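You operate a simulated robot arm through the tools that you are given. There is no shell and no other tool. Be economical: measure what you need, move in short steps, check, and stop when the job is done.

You run a simulated robot arm. Do the job below in one go: nothing can be reset, and whatever is moved stays where it is left.

## Task
Strap the load with the black strap, pulled as the card says.
Fine: seal it once, then wind the feed knob back; the drive stays off. Where these are worked on the way, their far stop is far enough and under half their travel is too little: feed knob.

The check looks at the end state, three seconds after you hand in, the way a careful person would. Anything else that was tipped, shoved, dropped, spilled or broken makes it a failure. A push-on lid holds only when it is set on centred and level and pressed home; a screw cap is set on level and turned clockwise until tight.

## Robot
A 6-joint arm with a two-finger gripper, fixed in place. Base frame: the origin is at the foot of the arm, x ahead of it, y to its left, z up. Units: m, degrees, N and s.
Its first joint turns from -166.0 to 166.0 degrees. Payload 2.45 kg.
Tool frame: the origin (TCP) lies between the finger pads and is the grasp point; the fingertips stand 0.02 m ahead of it; z points along the fingers, y is the line along which they close. Largest opening 0.14 m; the body of the gripper starts 0.168 m behind the TCP.
Orientation is that of the tool frame in the base frame, as a unit quaternion [w, x, y, z]. With the fingers straight down and closing along the base's y, the tool's x points along the base's -x, its y along +y and its z along -z.

## Interface
- The arm moves only by the tool jog_arm. Its argument "steps" is a list that holds one entry, the list of rows, each a list of 7 numbers: the turn, a rotation vector about the base's x, y, z in units of 4 degrees (1.0 is 4 degrees), then the shift along the base's x, y, z in units of 30 mm (1.0 is 30 mm), then the opening in per cent of the stroke, from 0 (shut) to 100 (fully open). In form: [[[wx, wy, wz, dx, dy, dz, hand], ...]]. A call has 1 to 10 rows; each row shifts and turns the commanded pose from where the row before left it. A call with a number of a shift or a turn outside -1 to 1 is refused whole. A row lasts 0.2 s, in which the tool goes at most 0.05 m and 8.6 degrees; a call with a longer step from one row to the next is refused whole, and so is a gripper value outside its range. A pose out of reach is approached as far as the arm can. The call stops where the force on the tool passes 60 N (or 10 N more than at its start, if that is more) or the arm is blocked; 0.2 s more then pass. Each finger travels about 0.045 m/s and halts on what it meets, pressing with about 30 N; the grip force reading is that of the motor and also rises with nothing between the fingers. The clock runs only during rows and for 0.2 s after the last one: add rows that do not move to give the fingers time. It gives the time, the measured TCP pose, the force on the tool (base axes), the opening and the grip force at its end, in the units of the frame above (readings bear some noise), with the torque about the TCP (base axes, N m) and any sound that the robot's microphone picked up, and new pictures: "views" is both (left out), scene, wrist or none.
- Cameras (640 x 400 px; columns grow to the right, rows downward): "scene" is fixed at [0.0516, -0.4987, 1.6239]; the picture's right is [0.58, -0.81, 0.00], its down [-0.57, -0.41, -0.71] and it looks along [0.58, 0.41, -0.70] (base axes); focal length 370 px, centre (320, 200). "wrist" rides on the gripper at [0.078, 0.011, -0.209] in the tool frame; the picture's right is [-0.14, 0.99, 0.00], its down [-0.92, -0.13, -0.37] and it looks along [-0.37, -0.05, 0.93] (tool axes); focal length 280 px, centre (320, 200). There is no depth. A picture from a camera that has moved, and an enlarged one, comes with that camera's place and axes in the base frame and with its lens.
- zoom(camera, box): a new picture of the part [left, top, right, bottom] of that camera's present view, enlarged. It takes no simulated time.
- sign_off(): hands the job in; it is judged then, once.

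Go step by step. Nothing tells you positions but the pictures and the camera data: compare them with the known pose of the tool, close in by small moves and look again before you grip or let go. The budget is 120 turns and 200 pictures, counting those below and the enlarged ones. Unless the task says otherwise, let go and move clear before handing in, and close with one line.

The tools are called as a command line: name --argument value ..., lists and objects as JSON in quotes. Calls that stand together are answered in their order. jog_arm: Moves the arm, as the interface text tells. Its arguments: {"type":"object","properties":{"steps":{"type":"array","items":{"type":"array","items":{"type":"array","items":{"type":"number"}}}},"views":{"type":"string","enum":["both","scene","wrist","none"]}},"required":["steps"]} The other tools are called the same way: zoom (camera, box) takes an enlarged picture of a part of a camera's view; sign_off () hands the job in.

At the start:

```text
time_s: 0.0
tcp_pos: [0.5718, -0.2481, 1.2562]
ee_rot: [0.0, -0.001, 1.0, 0.0]
ft_force: [0.0, -0.4, -0.8]
torque: [0.0, -0.01, 0.04]
grip_width: 0.1399
finger_force: 0.2
```

scene: 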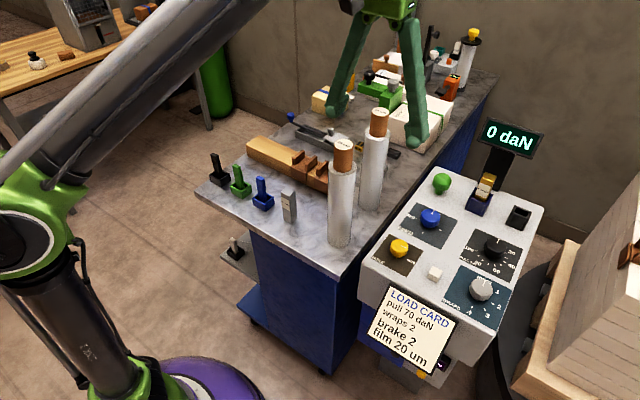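
wrist: 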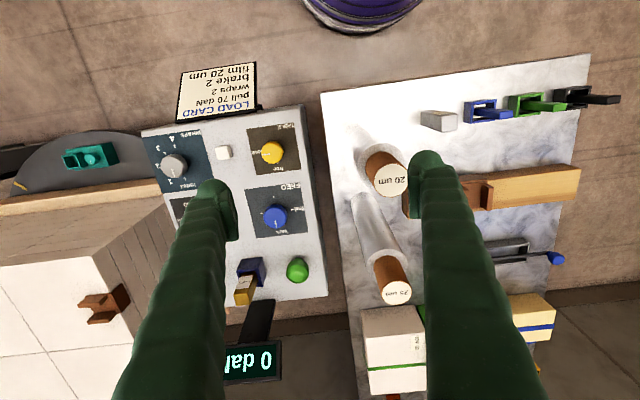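

I see a marble-topped bench with film rolls and tools, a control console with knobs, a load card, and a load on a turntable. I'll enlarge the console and the bench first.

zoom --camera "scene" --box '[350, 110, 560, 390]'

zoom --camera "scene" --box '[190, 20, 500, 260]'

zoom --camera "wrist" --box '[130, 50, 330, 310]'

zoom --camera "scene" --box '[460, 150, 640, 400]'

```text
1.43 times, centred on (455, 250) of scene
camera zoom: at [0.0516, -0.4987, 1.6239], right [0.58, -0.81, 0.0], down [-0.57, -0.41, -0.71], along [0.58, 0.41, -0.7], focal length 528 px, centre (127, 129)
```

zoom: 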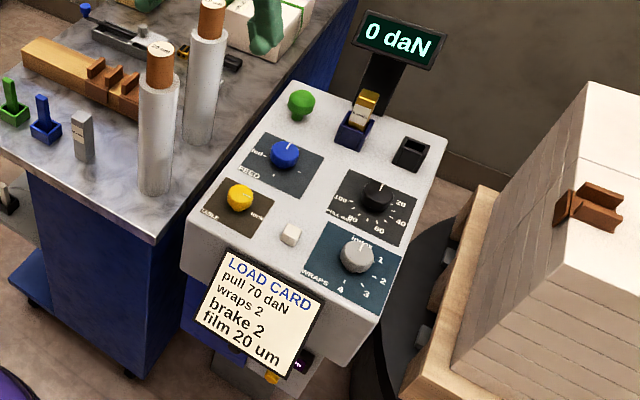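

```text
1.67 times, centred on (345, 140) of scene
camera zoom: at [0.0516, -0.4987, 1.6239], right [0.58, -0.81, 0.0], down [-0.57, -0.41, -0.71], along [0.58, 0.41, -0.7], focal length 616 px, centre (278, 300)
```

zoom: 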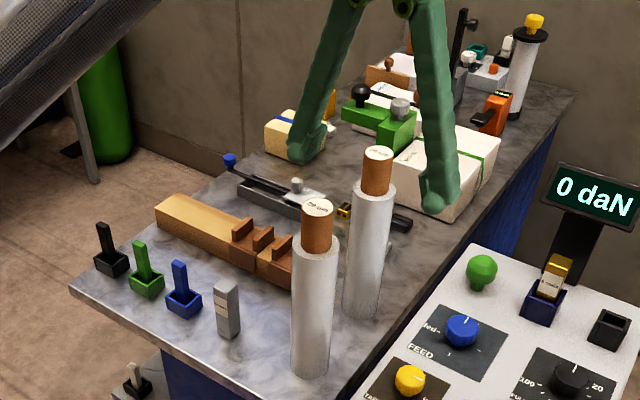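

```text
1.54 times, centred on (230, 180) of wrist
camera zoom: at [0.4924, -0.2374, 1.4635], right [0.14, 0.99, 0.0], down [0.92, -0.13, 0.37], along [0.37, -0.05, -0.93], focal length 431 px, centre (458, 231)
```

zoom: 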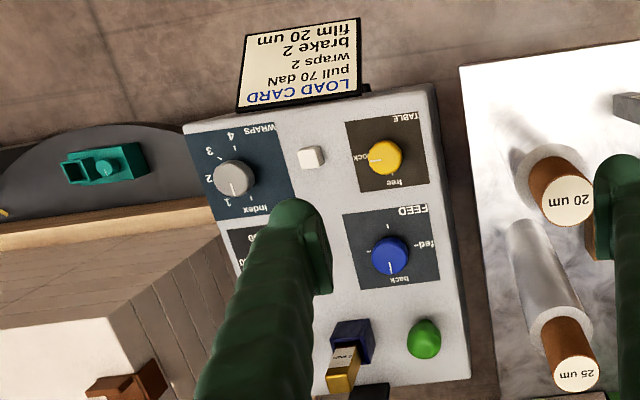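

```text
1.60 times, centred on (550, 275) of scene
camera zoom: at [0.0516, -0.4987, 1.6239], right [0.58, -0.81, 0.0], down [-0.57, -0.41, -0.71], along [0.58, 0.41, -0.7], focal length 592 px, centre (-48, 80)
```

zoom: 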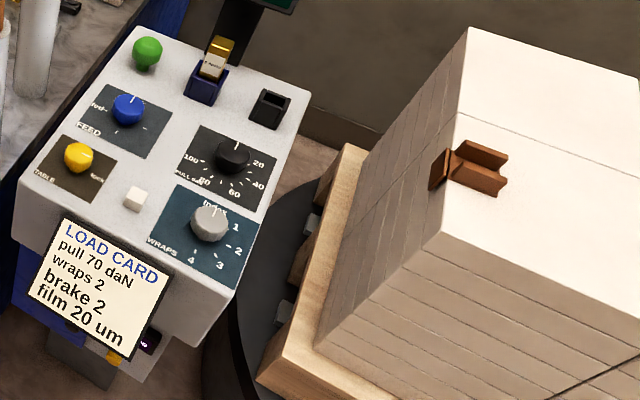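

I need finer detail on the labels and small parts.

zoom --camera "scene" --box '[420, 150, 550, 230]'

zoom --camera "scene" --box '[375, 225, 515, 315]'

zoom --camera "scene" --box '[190, 130, 320, 230]'

zoom --camera "scene" --box '[310, 20, 500, 140]'

zoom --camera "wrist" --box '[320, 50, 640, 250]'

zoom --camera "scene" --box '[370, 310, 480, 400]'

```text
4.92 times, centred on (485, 190) of scene
camera zoom: at [0.0516, -0.4987, 1.6239], right [0.58, -0.81, 0.0], down [-0.57, -0.41, -0.71], along [0.58, 0.41, -0.7], focal length 1820 px, centre (-492, 249)
```

zoom: 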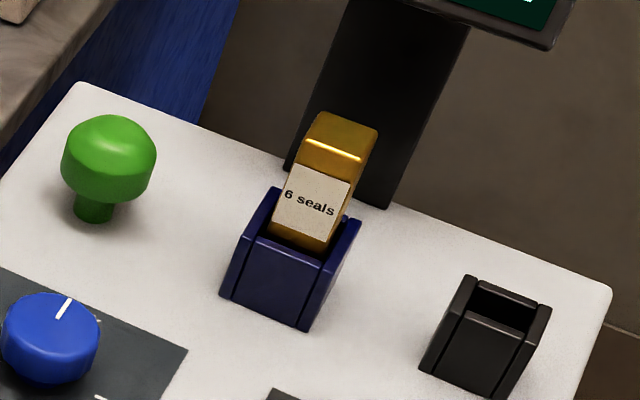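

```text
4.44 times, centred on (445, 270) of scene
camera zoom: at [0.0516, -0.4987, 1.6239], right [0.58, -0.81, 0.0], down [-0.57, -0.41, -0.71], along [0.58, 0.41, -0.7], focal length 1644 px, centre (-236, -111)
```

zoom: 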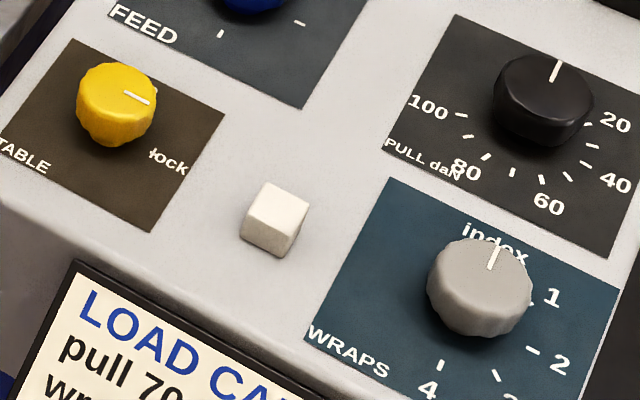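

```text
4.00 times, centred on (255, 180) of scene
camera zoom: at [0.0516, -0.4987, 1.6239], right [0.58, -0.81, 0.0], down [-0.57, -0.41, -0.71], along [0.58, 0.41, -0.7], focal length 1479 px, centre (580, 280)
```

zoom: 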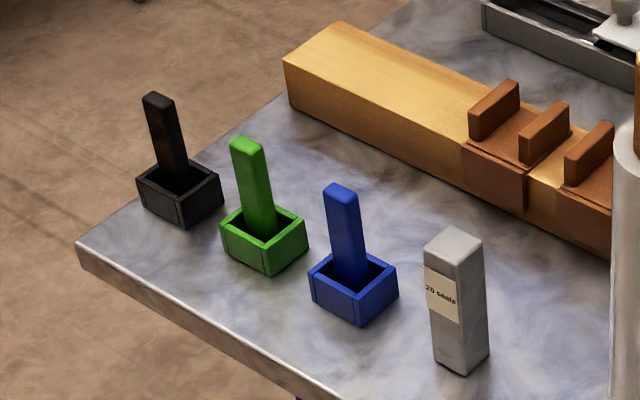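

```text
3.33 times, centred on (405, 80) of scene
camera zoom: at [0.0516, -0.4987, 1.6239], right [0.58, -0.81, 0.0], down [-0.57, -0.41, -0.71], along [0.58, 0.41, -0.7], focal length 1233 px, centre (37, 600)
```

zoom: 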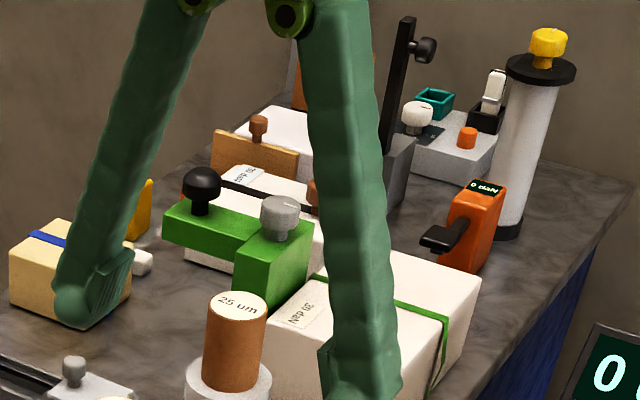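

```text
2.00 times, centred on (480, 150) of wrist
camera zoom: at [0.4924, -0.2374, 1.4635], right [0.14, 0.99, 0.0], down [0.92, -0.13, 0.37], along [0.37, -0.05, -0.93], focal length 561 px, centre (0, 300)
```

zoom: 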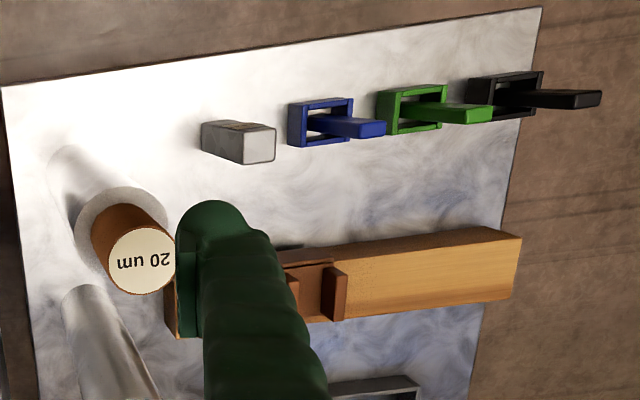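

```text
4.44 times, centred on (425, 355) of scene
camera zoom: at [0.0516, -0.4987, 1.6239], right [0.58, -0.81, 0.0], down [-0.57, -0.41, -0.71], along [0.58, 0.41, -0.7], focal length 1644 px, centre (-147, -489)
```

zoom: 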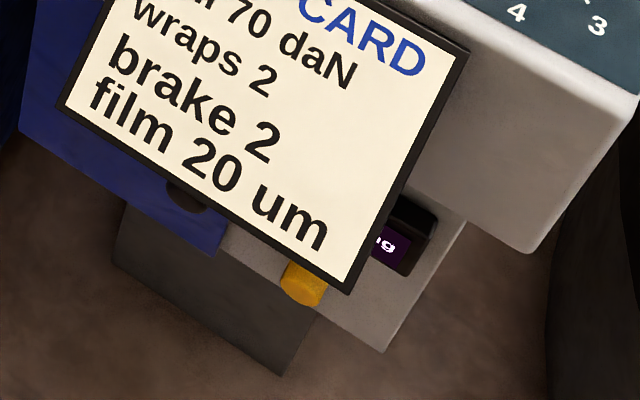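

The console has FEED, TABLE, PULL and WRAPS knobs, a green mushroom, a white cube, a seal magazine and an empty black slot. Strap tails stand in holders on the bench. I'll bring the wrist camera closer over the console to read it.

jog_arm --steps '[[[0, 0, 0, 0.4, -0.82, -0.5, 100], [0, 0, 0, 0.4, -0.82, -0.5, 100], [0, 0, 0, 0.4, -0.82, -0.5, 100], [0, 0, 0, 0.4, -0.82, -0.5, 100], [0, 0, 0, 0.4, -0.82, -0.5, 100], [0, 0, 0, 0.4, -0.82, -0.5, 100], [0, 0, 0, 0.4, -0.82, -0.5, 100]]]'

```text
time_s: 1.6
tcp_pos: [0.6557, -0.4199, 1.1503]
ee_rot: [0.0, 0.0, 1.0, 0.0]
ft_force: [0.5, -0.3, 0.4]
torque: [-0.03, -0.05, 0.0]
grip_width: 0.1398
finger_force: 0.0
camera wrist: at [0.5766, -0.4094, 1.359], right [0.14, 0.99, 0.0], down [0.92, -0.13, 0.37], along [0.37, -0.05, -0.93], focal length 280 px, centre (320, 200)
```

scene: 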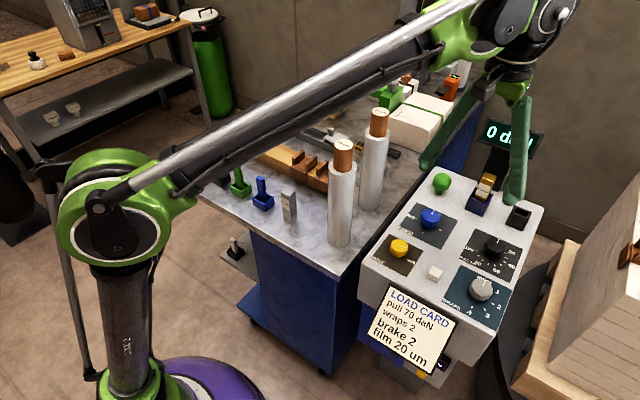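
wrist: 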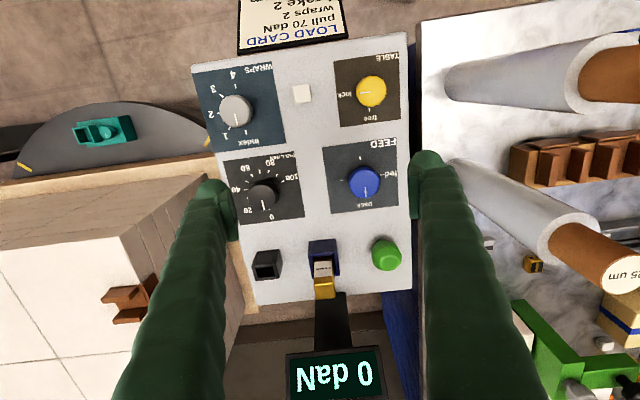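

Zooming in on the console for labels.

zoom --camera "wrist" --box '[230, 130, 420, 310]'

zoom --camera "wrist" --box '[190, 30, 420, 180]'

zoom --camera "scene" --box '[400, 160, 500, 260]'

```text
2.22 times, centred on (325, 220) of wrist
camera zoom: at [0.5766, -0.4094, 1.359], right [0.14, 0.99, 0.0], down [0.92, -0.13, 0.37], along [0.37, -0.05, -0.93], focal length 623 px, centre (309, 156)
```

zoom: 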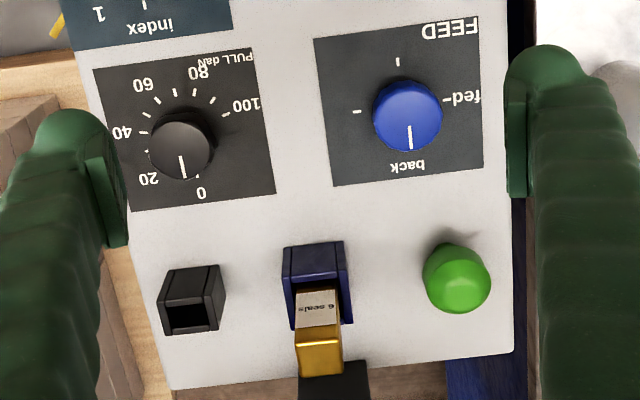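

```text
2.67 times, centred on (305, 105) of wrist
camera zoom: at [0.5766, -0.4094, 1.359], right [0.14, 0.99, 0.0], down [0.92, -0.13, 0.37], along [0.37, -0.05, -0.93], focal length 748 px, centre (360, 453)
```

zoom: 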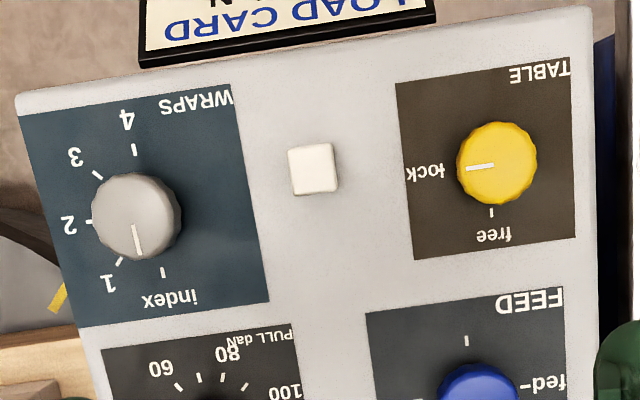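

```text
4.00 times, centred on (450, 210) of scene
camera zoom: at [0.0516, -0.4987, 1.6239], right [0.58, -0.81, 0.0], down [-0.57, -0.41, -0.71], along [0.58, 0.41, -0.7], focal length 1479 px, centre (-200, 160)
```

zoom: 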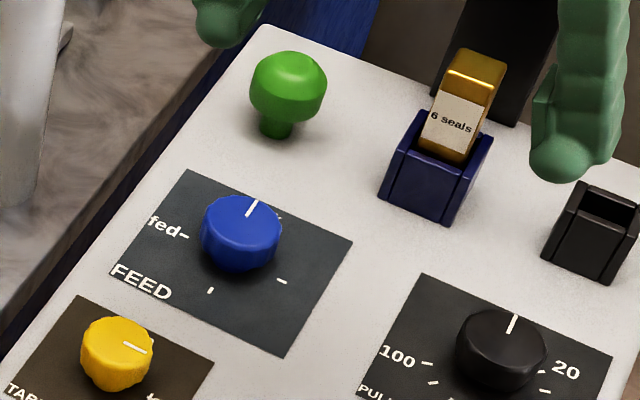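

FEED runs clockwise from back to fed, and PULL is at 0. The green mushroom and the white cube have no labels, so I'll look at the other fixtures: the lower shelf, the yellow thing under the card and the bench's far end.

zoom --camera "scene" --box '[410, 340, 470, 395]'

zoom --camera "scene" --box '[200, 220, 300, 320]'

zoom --camera "scene" --box '[540, 180, 640, 400]'

zoom --camera "wrist" --box '[0, 80, 240, 240]'

```text
7.27 times, centred on (440, 368) of scene
camera zoom: at [0.0516, -0.4987, 1.6239], right [0.58, -0.81, 0.0], down [-0.57, -0.41, -0.71], along [0.58, 0.41, -0.7], focal length 2689 px, centre (-553, -1018)
```

zoom: 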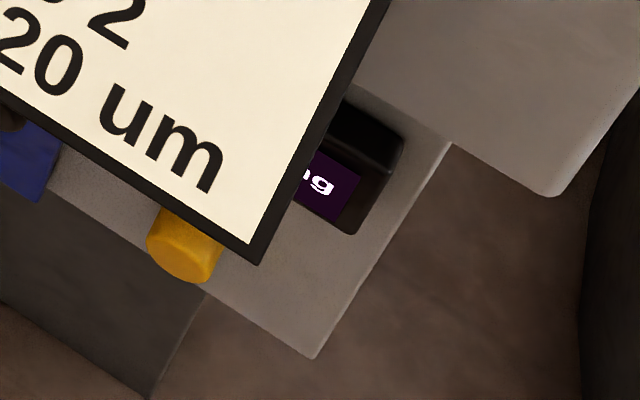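

```text
4.00 times, centred on (250, 270) of scene
camera zoom: at [0.0516, -0.4987, 1.6239], right [0.58, -0.81, 0.0], down [-0.57, -0.41, -0.71], along [0.58, 0.41, -0.7], focal length 1479 px, centre (600, -80)
```

zoom: 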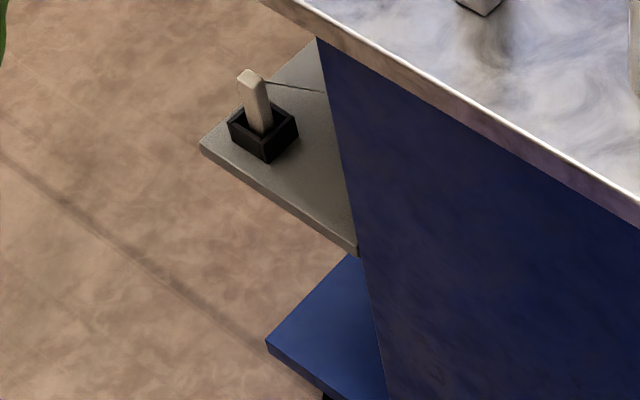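

```text
1.82 times, centred on (590, 290) of scene
camera zoom: at [0.0516, -0.4987, 1.6239], right [0.58, -0.81, 0.0], down [-0.57, -0.41, -0.71], along [0.58, 0.41, -0.7], focal length 672 px, centre (-171, 36)
```

zoom: 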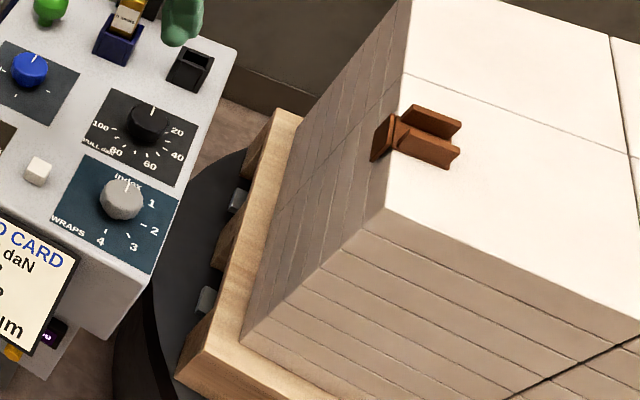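

```text
2.50 times, centred on (120, 160) of wrist
camera zoom: at [0.5766, -0.4094, 1.359], right [0.14, 0.99, 0.0], down [0.92, -0.13, 0.37], along [0.37, -0.05, -0.93], focal length 701 px, centre (820, 300)
```

zoom: 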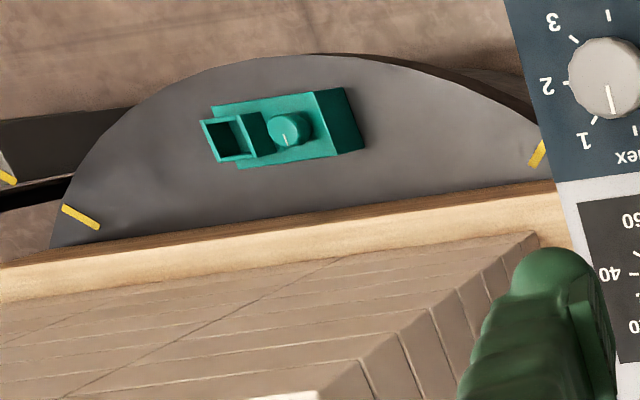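

I'll back off and tilt the wrist to look at the console front and the unit under the card, to identify the drive and seal controls.

jog_arm --steps '[[[0, -1, 0, -1, -0.1, -0.3, 100], [0, -1, 0, -1, -0.1, -0.3, 100], [0, -1, 0, -1, -0.1, -0.3, 100], [0, -1, 0, -1, -0.1, -0.3, 100], [0, -1, 0, -1, -0.1, -0.3, 100], [0, -1, 0, -1, -0.1, -0.3, 100], [0, -1, 0, -1, -0.1, -0.3, 100], [0, -1, 0, -1, -0.1, -0.3, 100], [0, -1, 0, -1, -0.1, -0.3, 100], [0, -1, 0, -1, -0.1, -0.3, 100]]]' --views "wrist"

```text
time_s: 3.8
tcp_pos: [0.3547, -0.4515, 1.0598]
ee_rot: [0.343, -0.001, 0.94, 0.0]
ft_force: [0.1, -0.4, 0.0]
torque: [0.01, -0.02, 0.03]
grip_width: 0.1402
finger_force: 0.0
camera wrist: at [0.1592, -0.4403, 1.1685], right [0.1, 0.99, 0.09], down [0.47, -0.13, 0.88], along [0.88, -0.05, -0.48], focal length 280 px, centre (320, 200)
```

wrist: 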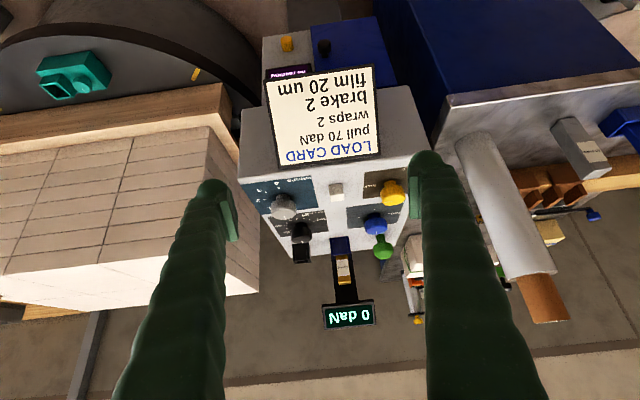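

zoom --camera "wrist" --box '[230, 20, 390, 130]'

zoom --camera "wrist" --box '[240, 160, 430, 280]'

```text
3.64 times, centred on (310, 75) of wrist
camera zoom: at [0.1592, -0.4403, 1.1685], right [0.1, 0.99, 0.09], down [0.47, -0.13, 0.88], along [0.88, -0.05, -0.48], focal length 1020 px, centre (356, 654)
```

zoom: 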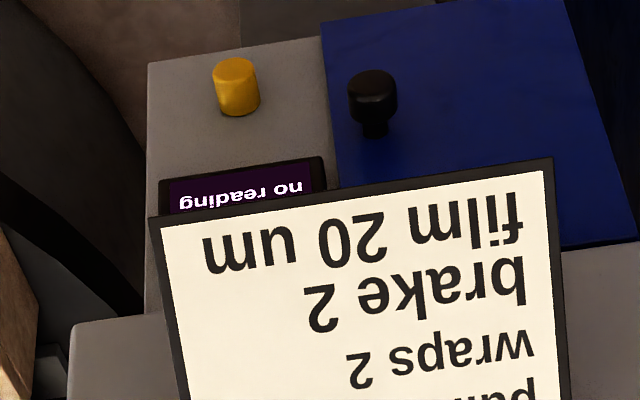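

```text
3.33 times, centred on (335, 220) of wrist
camera zoom: at [0.1592, -0.4403, 1.1685], right [0.1, 0.99, 0.09], down [0.47, -0.13, 0.88], along [0.88, -0.05, -0.48], focal length 935 px, centre (270, 133)
```

zoom: 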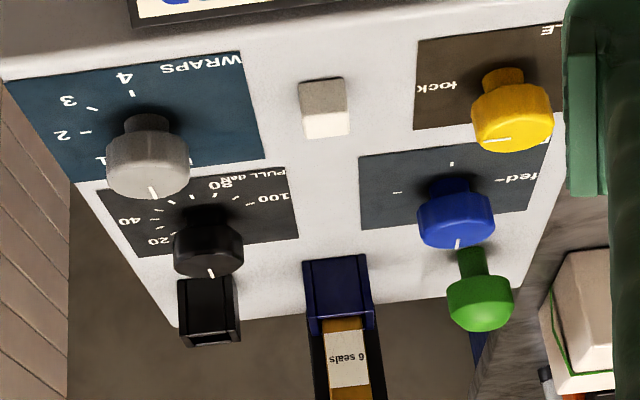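

The lower unit is some gauge ("no reading") plus a black mushroom. The rear row on the console (green mushroom, seal magazine, tail slot) looks like the strapping group. Next I'll go up and over to the black strap tail on the bench.

jog_arm --steps '[[[0, 1, 0, 0.5, 0.4, 0.8, 100], [0, 1, 0, 0.5, 0.4, 0.8, 100], [0, 1, 0, 0.5, 0.4, 0.8, 100], [0, 1, 0, 0.5, 0.4, 0.8, 100], [0, 1, 0, 0.5, 0.4, 0.8, 100], [0, 1, 0, 0.5, 0.4, 0.8, 100], [0, 1, 0, 0.5, 0.4, 0.8, 100], [0, 1, 0, 0.5, 0.4, 0.8, 100], [0, 1, 0, 0.5, 0.4, 0.8, 100], [0, 1, 0, 0.5, 0.4, 0.8, 100]]]' --views "none"

jog_arm --steps '[[[0, 0, 0, 0.2, 1, 0, 100], [0, 0, 0, 0.2, 1, 0, 100], [0, 0, 0, 0.2, 1, 0, 100], [0, 0, 0, 0.2, 1, 0, 100], [0, 0, 0, 0.2, 1, 0, 100], [0, 0, 0, 0.2, 1, 0, 100], [0, 0, 0, 0, 1, 0, 100], [0, 0, 0, 0, 1, 0, 100], [0, 0, 0, 0, 1, 0, 100], [0, 0, 0, 0, 1, 0, 100]]]' --views "none"

jog_arm --steps '[[[0, 0, 0, 0, 1, 0, 100], [0, 0, 0, 0, 1, 0, 100], [0, 0, 0, 0, 1, 0, 100], [0, 0, 0, 0, 1, 0, 100], [0, 0, 0, 0, 1, -0.8, 100], [0, 0, 0, 0, 0.3, -1, 100], [0, 0, 0, 0, 0, -1, 100], [0, 0, 0, 0, 0, -1, 100], [0, 0, 0, 0, 0, -1, 100], [0, 0, 0, 0, 0, -0.5, 100]]]'

```text
time_s: 6.0
tcp_pos: [0.5068, -0.3279, 1.2989]
ee_rot: [0.0, 0.0, 1.0, 0.0]
ft_force: [-0.3, -0.1, 0.0]
torque: [-0.02, -0.09, -0.03]
grip_width: 0.1399
finger_force: 0.1
```

```text
time_s: 8.2
tcp_pos: [0.5412, -0.029, 1.3016]
ee_rot: [0.0, 0.0, 1.0, -0.001]
ft_force: [0.7, 0.3, 0.9]
torque: [0.03, 0.0, 0.01]
grip_width: 0.1401
finger_force: 0.1
```

```text
time_s: 10.4
tcp_pos: [0.5407, 0.1298, 1.1411]
ee_rot: [-0.001, 0.0, 1.0, 0.0]
ft_force: [0.7, 0.4, -0.1]
torque: [0.01, -0.01, 0.0]
grip_width: 0.1401
finger_force: 0.1
camera wrist: at [0.4622, 0.14, 1.3484], right [0.14, 0.99, 0.0], down [0.92, -0.13, 0.37], along [0.37, -0.05, -0.93], focal length 280 px, centre (320, 200)
```

scene: 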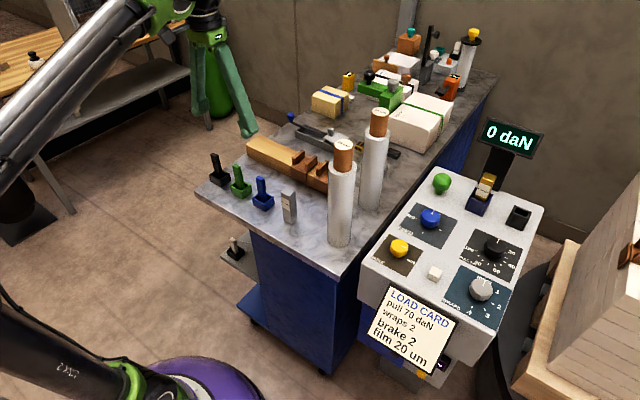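
wrist: 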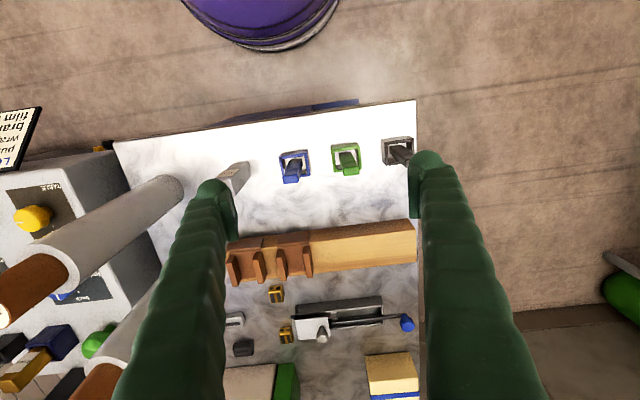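

The black tail stands at about (0.583, 0.258), with its base near z 0.87. I'll move over it, staying above the tip.

jog_arm --steps '[[[0, 0, 0, 0.2, 0.8, 0, 100], [0, 0, 0, 0.2, 0.8, 0, 100], [0, 0, 0, 0.2, 0.8, 0, 100], [0, 0, 0, 0.2, 0.8, -0.8, 100], [0, 0, 0, 0.2, 0.8, -1, 100], [0, 0, 0, 0, 0.27, -1, 100], [0, 0, 0, 0, 0, -1, 100]]]'

zoom --camera "scene" --box '[180, 120, 300, 220]'

zoom --camera "wrist" --box '[230, 60, 430, 220]'

```text
time_s: 12.0
tcp_pos: [0.5711, 0.2585, 1.0263]
ee_rot: [0.0, -0.001, 1.0, -0.001]
ft_force: [0.5, -0.3, -0.1]
torque: [0.01, -0.02, 0.0]
grip_width: 0.1401
finger_force: 0.0
camera wrist: at [0.492, 0.2687, 1.2349], right [0.14, 0.99, 0.0], down [0.92, -0.13, 0.37], along [0.37, -0.05, -0.93], focal length 280 px, centre (320, 200)
```

scene: 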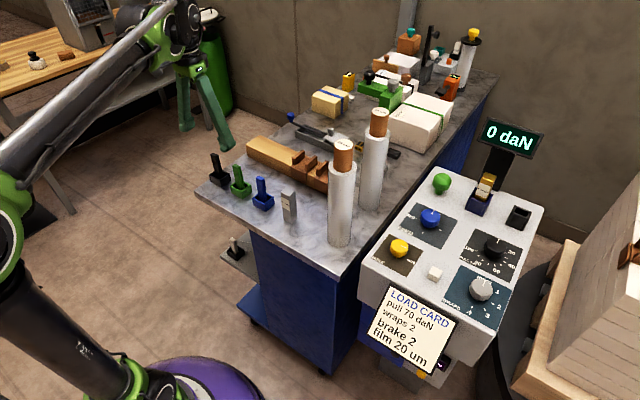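
wrist: 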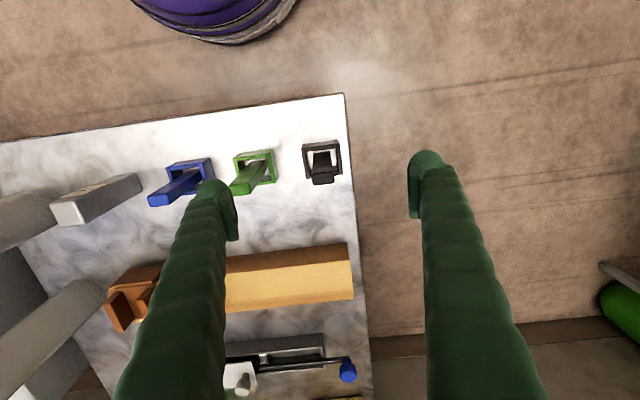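

```text
4.00 times, centred on (240, 170) of scene
camera zoom: at [0.0516, -0.4987, 1.6239], right [0.58, -0.81, 0.0], down [-0.57, -0.41, -0.71], along [0.58, 0.41, -0.7], focal length 1479 px, centre (640, 320)
```

zoom: 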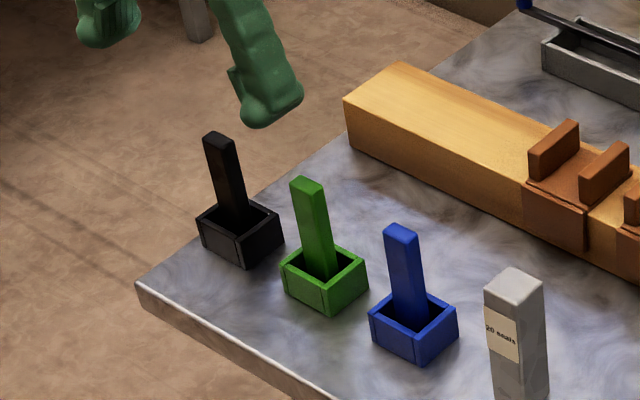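

```text
2.50 times, centred on (330, 140) of wrist
camera zoom: at [0.492, 0.2687, 1.2349], right [0.14, 0.99, 0.0], down [0.92, -0.13, 0.37], along [0.37, -0.05, -0.93], focal length 701 px, centre (295, 350)
```

zoom: 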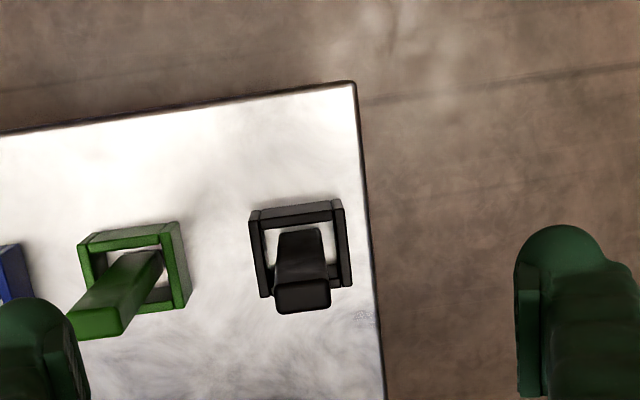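

The bar is about 26 mm wide along y and 13 mm thick, with its top near z 0.953, centred around (0.582, 0.259). I'll partly close the fingers and descend to just above it.

jog_arm --steps '[[[0, 0, 0, 0.37, 0, 0, 45], [0, 0, 0, 0, 0, 0, 45], [0, 0, 0, 0, 0, -0.3, 45], [0, 0, 0, 0, 0, -0.6, 45]]]'

zoom --camera "wrist" --box '[230, 100, 430, 260]'

zoom --camera "scene" --box '[180, 100, 280, 200]'

```text
time_s: 13.0
tcp_pos: [0.5814, 0.2573, 0.9997]
ee_rot: [-0.001, 0.0, 1.0, -0.001]
ft_force: [0.3, 0.4, 0.1]
torque: [-0.02, -0.04, -0.02]
grip_width: 0.063
finger_force: 0.0
camera wrist: at [0.5034, 0.2677, 1.2081], right [0.14, 0.99, 0.0], down [0.92, -0.13, 0.37], along [0.37, -0.05, -0.93], focal length 280 px, centre (320, 200)
```

scene: 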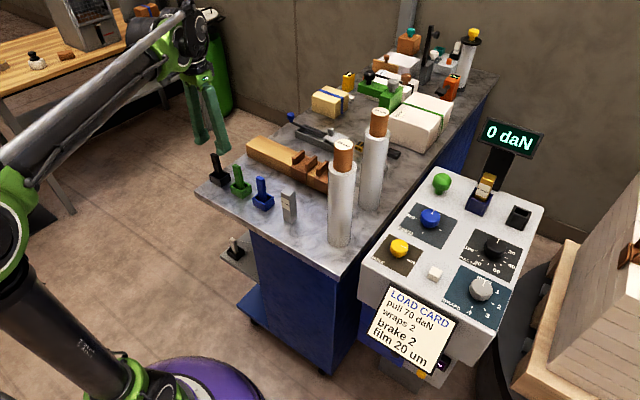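
wrist: 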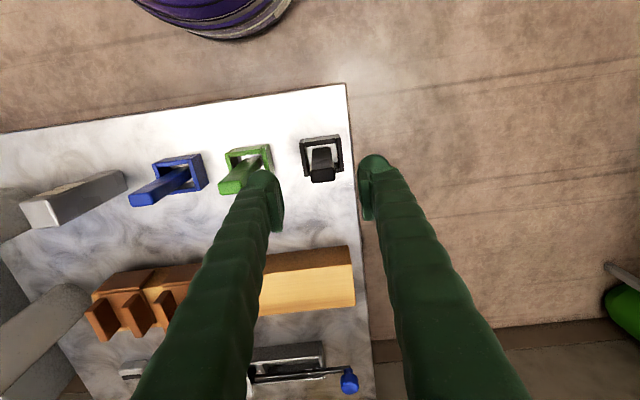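

```text
2.50 times, centred on (330, 180) of wrist
camera zoom: at [0.5034, 0.2677, 1.2081], right [0.14, 0.99, 0.0], down [0.92, -0.13, 0.37], along [0.37, -0.05, -0.93], focal length 701 px, centre (295, 250)
```

zoom: 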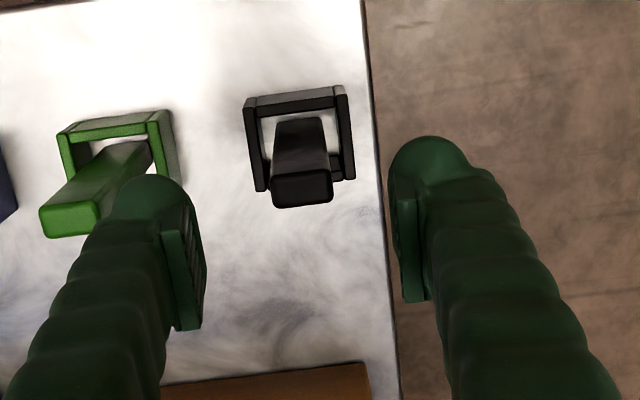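

```text
4.00 times, centred on (230, 150) of scene
camera zoom: at [0.0516, -0.4987, 1.6239], right [0.58, -0.81, 0.0], down [-0.57, -0.41, -0.71], along [0.58, 0.41, -0.7], focal length 1479 px, centre (680, 400)
```

zoom: 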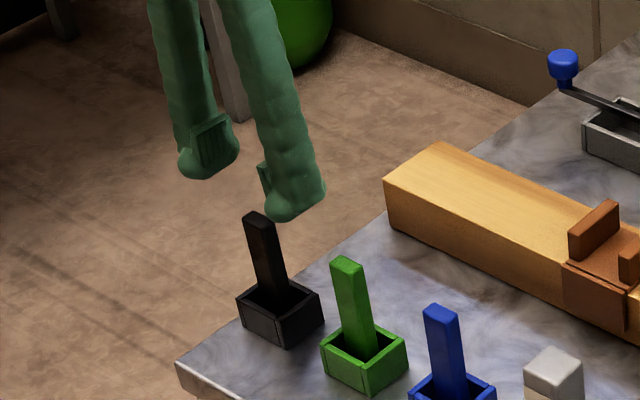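

Aligned to within a few millimetres. Descending to TCP z ≈ 0.935 and closing.

jog_arm --steps '[[[0, 0, 0, 0, 0.06, -0.7, 45], [0, 0, 0, 0, 0, -0.7, 45], [0, 0, 0, 0, 0, -0.75, 45], [0, 0, 0, 0, 0, 0, 45], [0, 0, 0, 0, 0, 0, 5], [0, 0, 0, 0, 0, 0, 5], [0, 0, 0, 0, 0, 0, 5], [0, 0, 0, 0, 0, 0, 5], [0, 0, 0, 0, 0, 0, 5]]]'

zoom --camera "scene" --box '[180, 100, 280, 200]'

```text
time_s: 15.0
tcp_pos: [0.5816, 0.2592, 0.9364]
ee_rot: [0.001, 0.0, 1.0, 0.0]
ft_force: [-0.7, -0.2, -0.9]
torque: [-0.01, 0.0, -0.03]
grip_width: 0.0224
finger_force: 30.0
camera wrist: at [0.5034, 0.2697, 1.1451], right [0.14, 0.99, 0.0], down [0.92, -0.13, 0.37], along [0.37, -0.05, -0.93], focal length 280 px, centre (320, 200)
```

scene: 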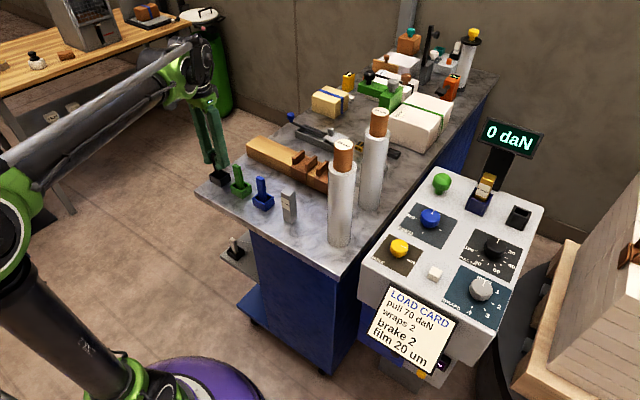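
wrist: 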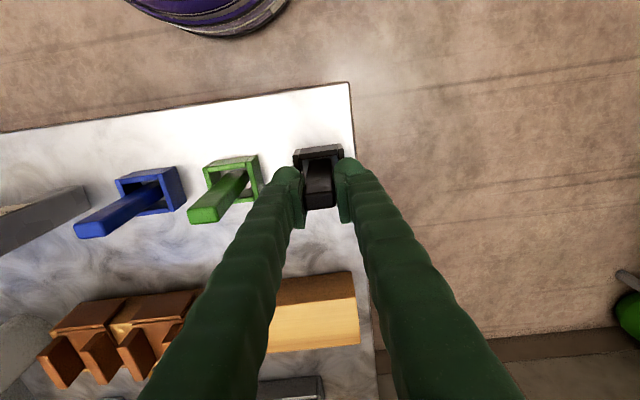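

```text
4.00 times, centred on (230, 150) of scene
camera zoom: at [0.0516, -0.4987, 1.6239], right [0.58, -0.81, 0.0], down [-0.57, -0.41, -0.71], along [0.58, 0.41, -0.7], focal length 1479 px, centre (680, 400)
```

zoom: 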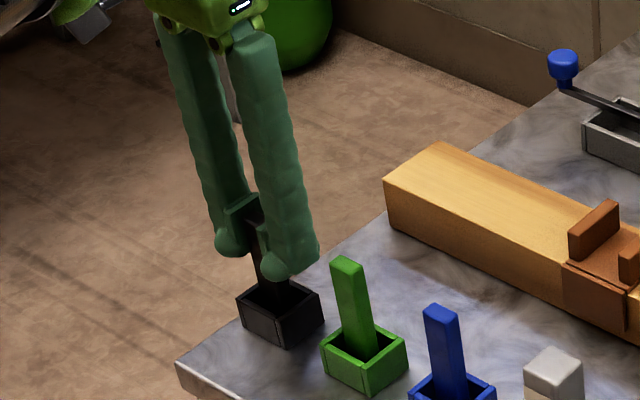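

The bar is gripped at 22 mm wide. Lifting straight up slowly and checking that it comes out.

jog_arm --steps '[[[0, 0, 0, 0, 0, 0.4, 5], [0, 0, 0, 0, 0, 0.6, 5], [0, 0, 0, 0, 0, 0.8, 5], [0, 0, 0, 0, 0, 1, 5], [0, 0, 0, 0, 0, 1, 5], [0, 0, 0, 0, 0, 1, 5], [0, 0, 0, 0, 0, 1, 5], [0, 0, 0, 0, 0, 1, 5]]]'

zoom --camera "scene" --box '[160, 40, 280, 200]'

```text
time_s: 16.8
tcp_pos: [0.5812, 0.26, 1.1392]
ee_rot: [0.001, 0.0, 1.0, -0.001]
ft_force: [-0.1, -0.2, -1.0]
torque: [-0.01, 0.0, 0.0]
grip_width: 0.0224
finger_force: 30.2
camera wrist: at [0.5035, 0.2705, 1.3477], right [0.14, 0.99, 0.0], down [0.92, -0.13, 0.37], along [0.37, -0.05, -0.93], focal length 280 px, centre (320, 200)
```

scene: 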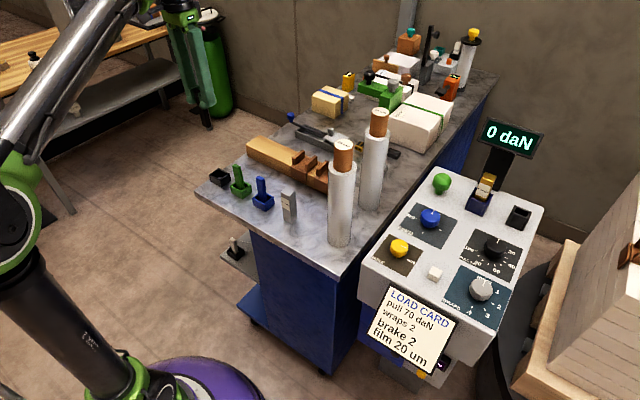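
wrist: 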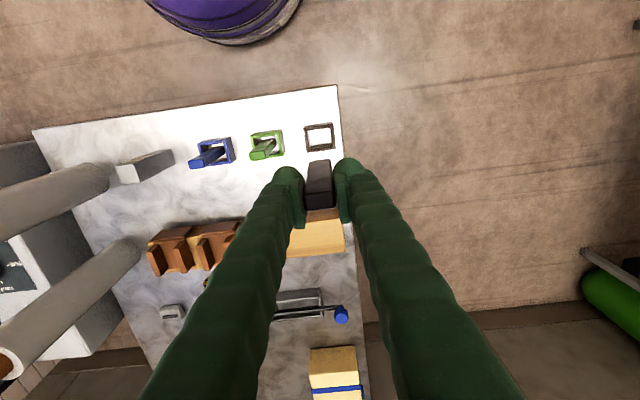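

```text
2.50 times, centred on (220, 120) of scene
camera zoom: at [0.0516, -0.4987, 1.6239], right [0.58, -0.81, 0.0], down [-0.57, -0.41, -0.71], along [0.58, 0.41, -0.7], focal length 924 px, centre (570, 400)
```

zoom: 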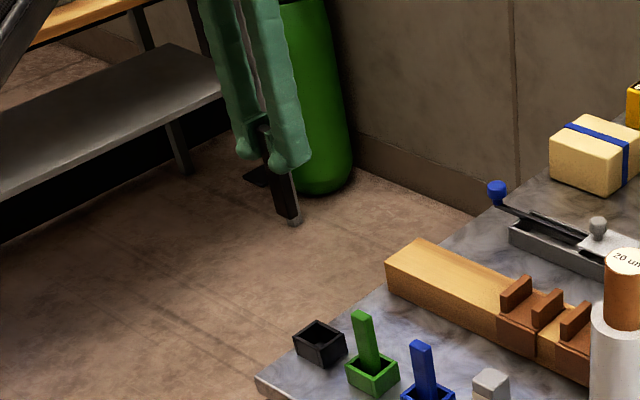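

The bar is out. It reaches about 95 mm below the TCP. I'll carry it high over the film rolls to the console slot at about (0.845, -0.539).

jog_arm --steps '[[[0, 0, 0, 0, 0, 1, 5], [0, 0, 0, 0, 0, 1, 5], [0, 0, 0, 0, 0, 1, 5], [0, 0, 0, 0, -0.5, 1, 5], [0, 0, 0, 0, -1, 0.8, 5], [0, 0, 0, 0, -1, 0.2, 5], [0, 0, 0, 0, -1, 0, 5], [0, 0, 0, 0, -1, 0, 5], [0, 0, 0, 0, -1, 0, 5], [0, 0, 0, 0, -1, 0, 5]]]' --views "none"

jog_arm --steps '[[[0, 0, 0, 0, -1, 0, 5], [0, 0, 0, 0, -1, 0, 5], [0, 0, 0, 0, -1, 0, 5], [0, 0, 0, 0, -1, 0, 5], [0, 0, 0, 0, -1, 0, 5], [0, 0, 0, 0, -1, 0, 5], [0, 0, 0, 0, -1, 0, 5], [0, 0, 0, 0, -1, 0, 5], [0, 0, 0, 0, -1, 0, 5], [0, 0, 0, 0, -1, 0, 5]]]' --views "none"

jog_arm --steps '[[[0, 0, 0, 0.4, -1, 0, 5], [0, 0, 0, 0.6, -1, -0.5, 5], [0, 0, 0, 0.8, -1, -0.5, 5], [0, 0, 0, 0.8, -1, -0.5, 5], [0, 0, 0, 0.8, -1, -0.5, 5], [0, 0, 0, 0.8, -1, -0.5, 5], [0, 0, 0, 0.8, -1, -0.5, 5], [0, 0, 0, 0.8, -1, -0.5, 5], [0, 0, 0, 0.8, -1, -0.5, 5], [0, 0, 0, 0.8, -0.67, 0, 5]]]'

```text
time_s: 19.0
tcp_pos: [0.5819, 0.0621, 1.2912]
ee_rot: [0.0, -0.001, 1.0, 0.0]
ft_force: [0.4, 0.5, -0.3]
torque: [-0.05, -0.02, -0.01]
grip_width: 0.0225
finger_force: 30.3
```

```text
time_s: 21.2
tcp_pos: [0.5832, -0.2346, 1.2877]
ee_rot: [-0.001, 0.0, 1.0, 0.0]
ft_force: [0.6, 0.2, -1.1]
torque: [-0.02, -0.04, 0.02]
grip_width: 0.0223
finger_force: 30.0
```

```text
time_s: 23.4
tcp_pos: [0.7771, -0.502, 1.1621]
ee_rot: [0.0, 0.0, 1.0, 0.0]
ft_force: [0.5, -0.1, -1.1]
torque: [-0.01, -0.02, -0.01]
grip_width: 0.0226
finger_force: 29.7
out of reach, approached as far as the arm can: row 9, 10
camera wrist: at [0.6989, -0.4915, 1.3714], right [0.14, 0.99, 0.0], down [0.92, -0.13, 0.37], along [0.37, -0.05, -0.93], focal length 280 px, centre (320, 200)
```

scene: 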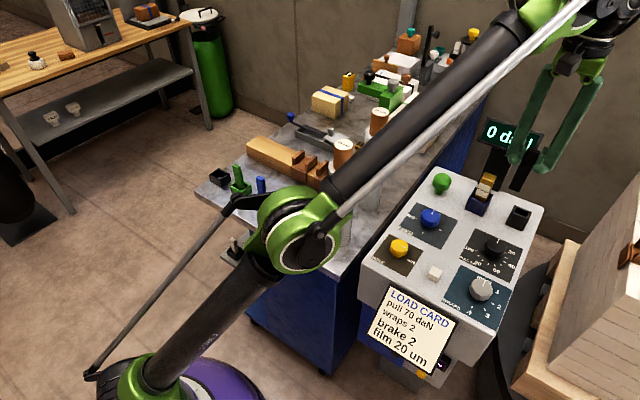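
wrist: 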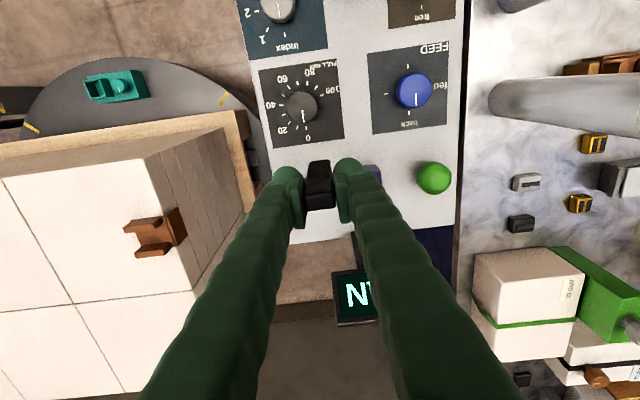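

The vertical tool is at its reach limit at this height. Reach should grow lower down, so I'll descend to put the bar bottom just above the socket rim and see how far out I can get.

jog_arm --steps '[[[0, 0, 0, 0, 0, -1, 5], [0, 0, 0, 0, 0, -1, 5], [0, 0, 0, 0, 0, -0.8, 5], [0, 0, 0, 0.5, -0.2, 0, 5], [0, 0, 0, 0.5, -0.2, 0, 5], [0, 0, 0, 0.5, -0.2, 0, 5]]]'

zoom --camera "scene" --box '[440, 100, 600, 240]'

```text
time_s: 24.8
tcp_pos: [0.8199, -0.5204, 1.0816]
ee_rot: [0.0, 0.0, 1.0, 0.0]
ft_force: [-0.3, -0.3, -1.1]
torque: [-0.03, -0.06, -0.02]
grip_width: 0.0226
finger_force: 29.8
camera wrist: at [0.7427, -0.511, 1.2905], right [0.14, 0.99, 0.0], down [0.92, -0.13, 0.37], along [0.37, -0.05, -0.93], focal length 280 px, centre (320, 200)
```

scene: 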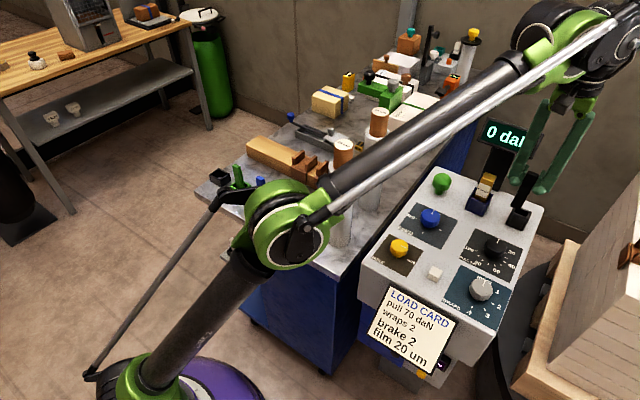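
wrist: 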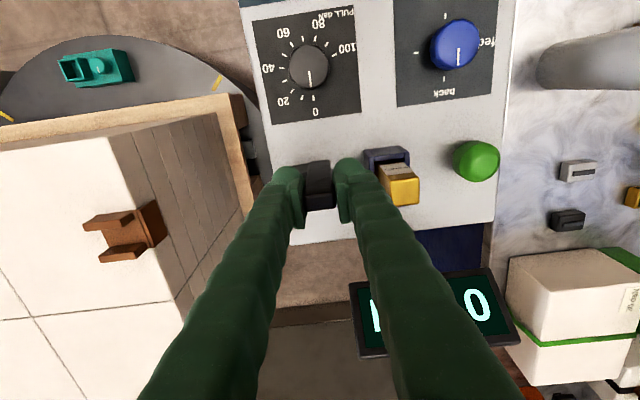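

```text
2.86 times, centred on (520, 170) of scene
camera zoom: at [0.0516, -0.4987, 1.6239], right [0.58, -0.81, 0.0], down [-0.57, -0.41, -0.71], along [0.58, 0.41, -0.7], focal length 1056 px, centre (-251, 286)
```

zoom: 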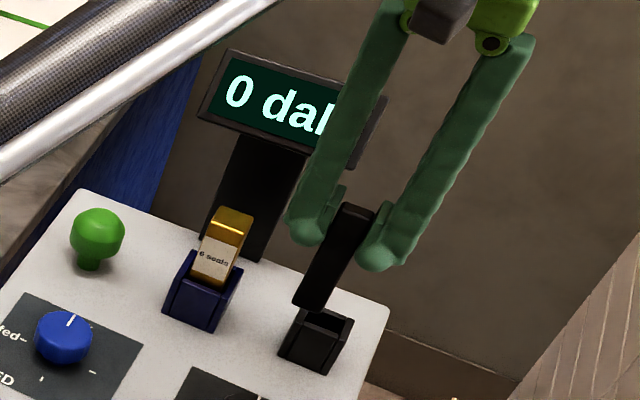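

Reach is better here: (0.820, -0.520) at z 1.08. Now creeping out and down slightly toward the slot.

jog_arm --steps '[[[0, 0, 0, 0.3, -0.2, -0.2, 5], [0, 0, 0, 0.3, -0.2, -0.1, 5], [0, 0, 0, 0.3, -0.2, -0.1, 5], [0, 0, 0, 0, 0, 0, 5]]]'

zoom --camera "scene" --box '[480, 150, 560, 240]'

zoom --camera "wrist" --box '[240, 130, 420, 260]'

```text
time_s: 25.8
tcp_pos: [0.8465, -0.5395, 1.0677]
ee_rot: [0.0, 0.0, 1.0, 0.0]
ft_force: [0.5, 0.4, -0.9]
torque: [0.0, 0.01, -0.03]
grip_width: 0.0225
finger_force: 30.2
camera wrist: at [0.7694, -0.5296, 1.2769], right [0.14, 0.99, 0.0], down [0.92, -0.13, 0.37], along [0.37, -0.05, -0.93], focal length 280 px, centre (320, 200)
```

scene: 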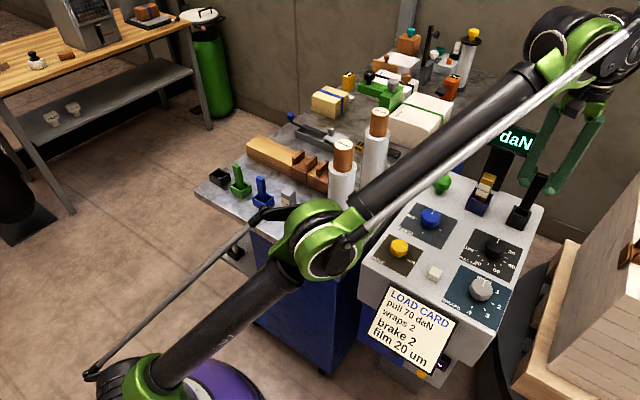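
wrist: 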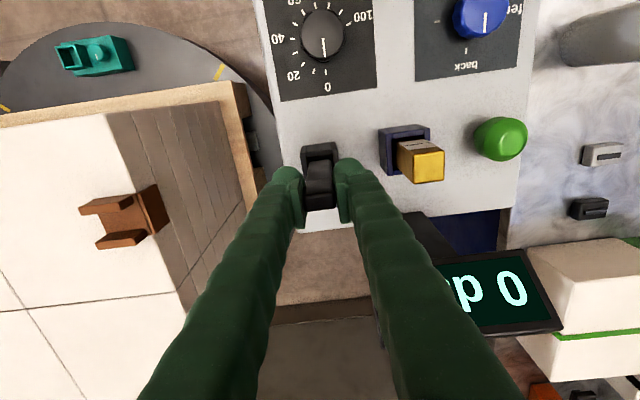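

```text
4.44 times, centred on (520, 195) of scene
camera zoom: at [0.0516, -0.4987, 1.6239], right [0.58, -0.81, 0.0], down [-0.57, -0.41, -0.71], along [0.58, 0.41, -0.7], focal length 1644 px, centre (-569, 222)
```

zoom: 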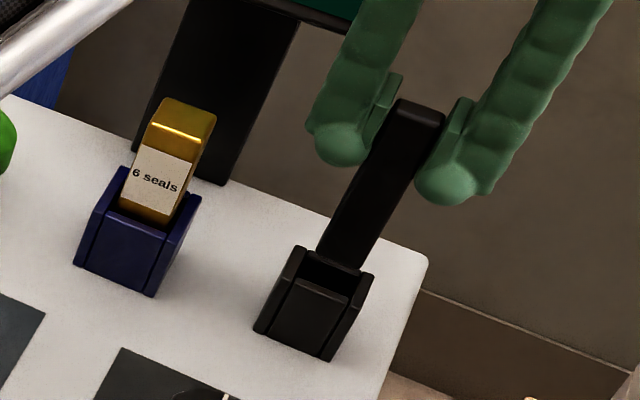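

```text
3.08 times, centred on (330, 195) of wrist
camera zoom: at [0.7694, -0.5296, 1.2769], right [0.14, 0.99, 0.0], down [0.92, -0.13, 0.37], along [0.37, -0.05, -0.93], focal length 863 px, centre (289, 215)
```

zoom: 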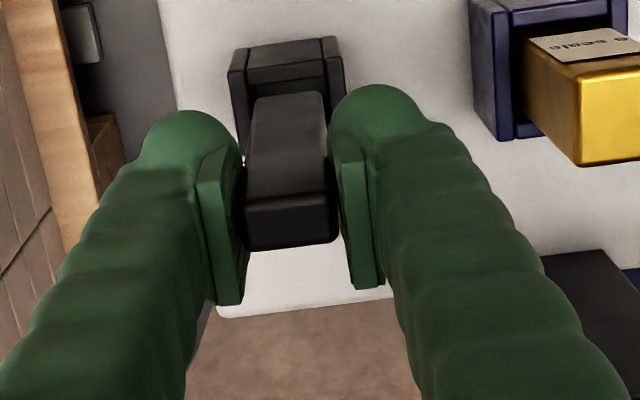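

The bar is right at the slot. Enlarging for alignment.

zoom --camera "scene" --box '[500, 185, 548, 235]'

zoom --camera "wrist" --box '[290, 130, 360, 180]'

```text
8.00 times, centred on (524, 210) of scene
camera zoom: at [0.0516, -0.4987, 1.6239], right [0.58, -0.81, 0.0], down [-0.57, -0.41, -0.71], along [0.58, 0.41, -0.7], focal length 2958 px, centre (-1312, 120)
```

zoom: 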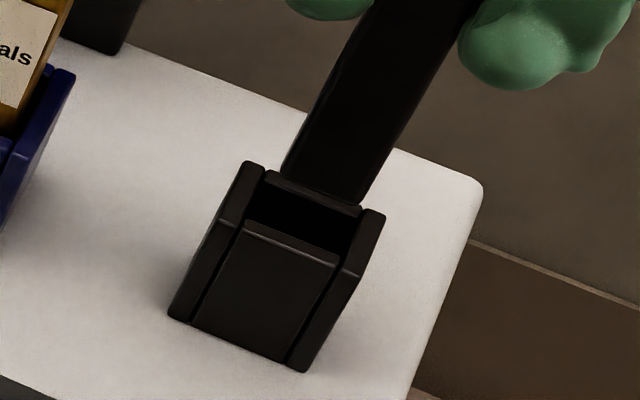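

```text
8.00 times, centred on (325, 155) of wrist
camera zoom: at [0.7694, -0.5296, 1.2769], right [0.14, 0.99, 0.0], down [0.92, -0.13, 0.37], along [0.37, -0.05, -0.93], focal length 2243 px, centre (280, 560)
```

zoom: 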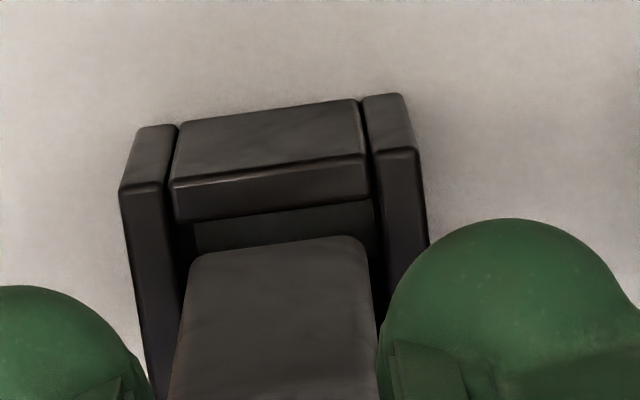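

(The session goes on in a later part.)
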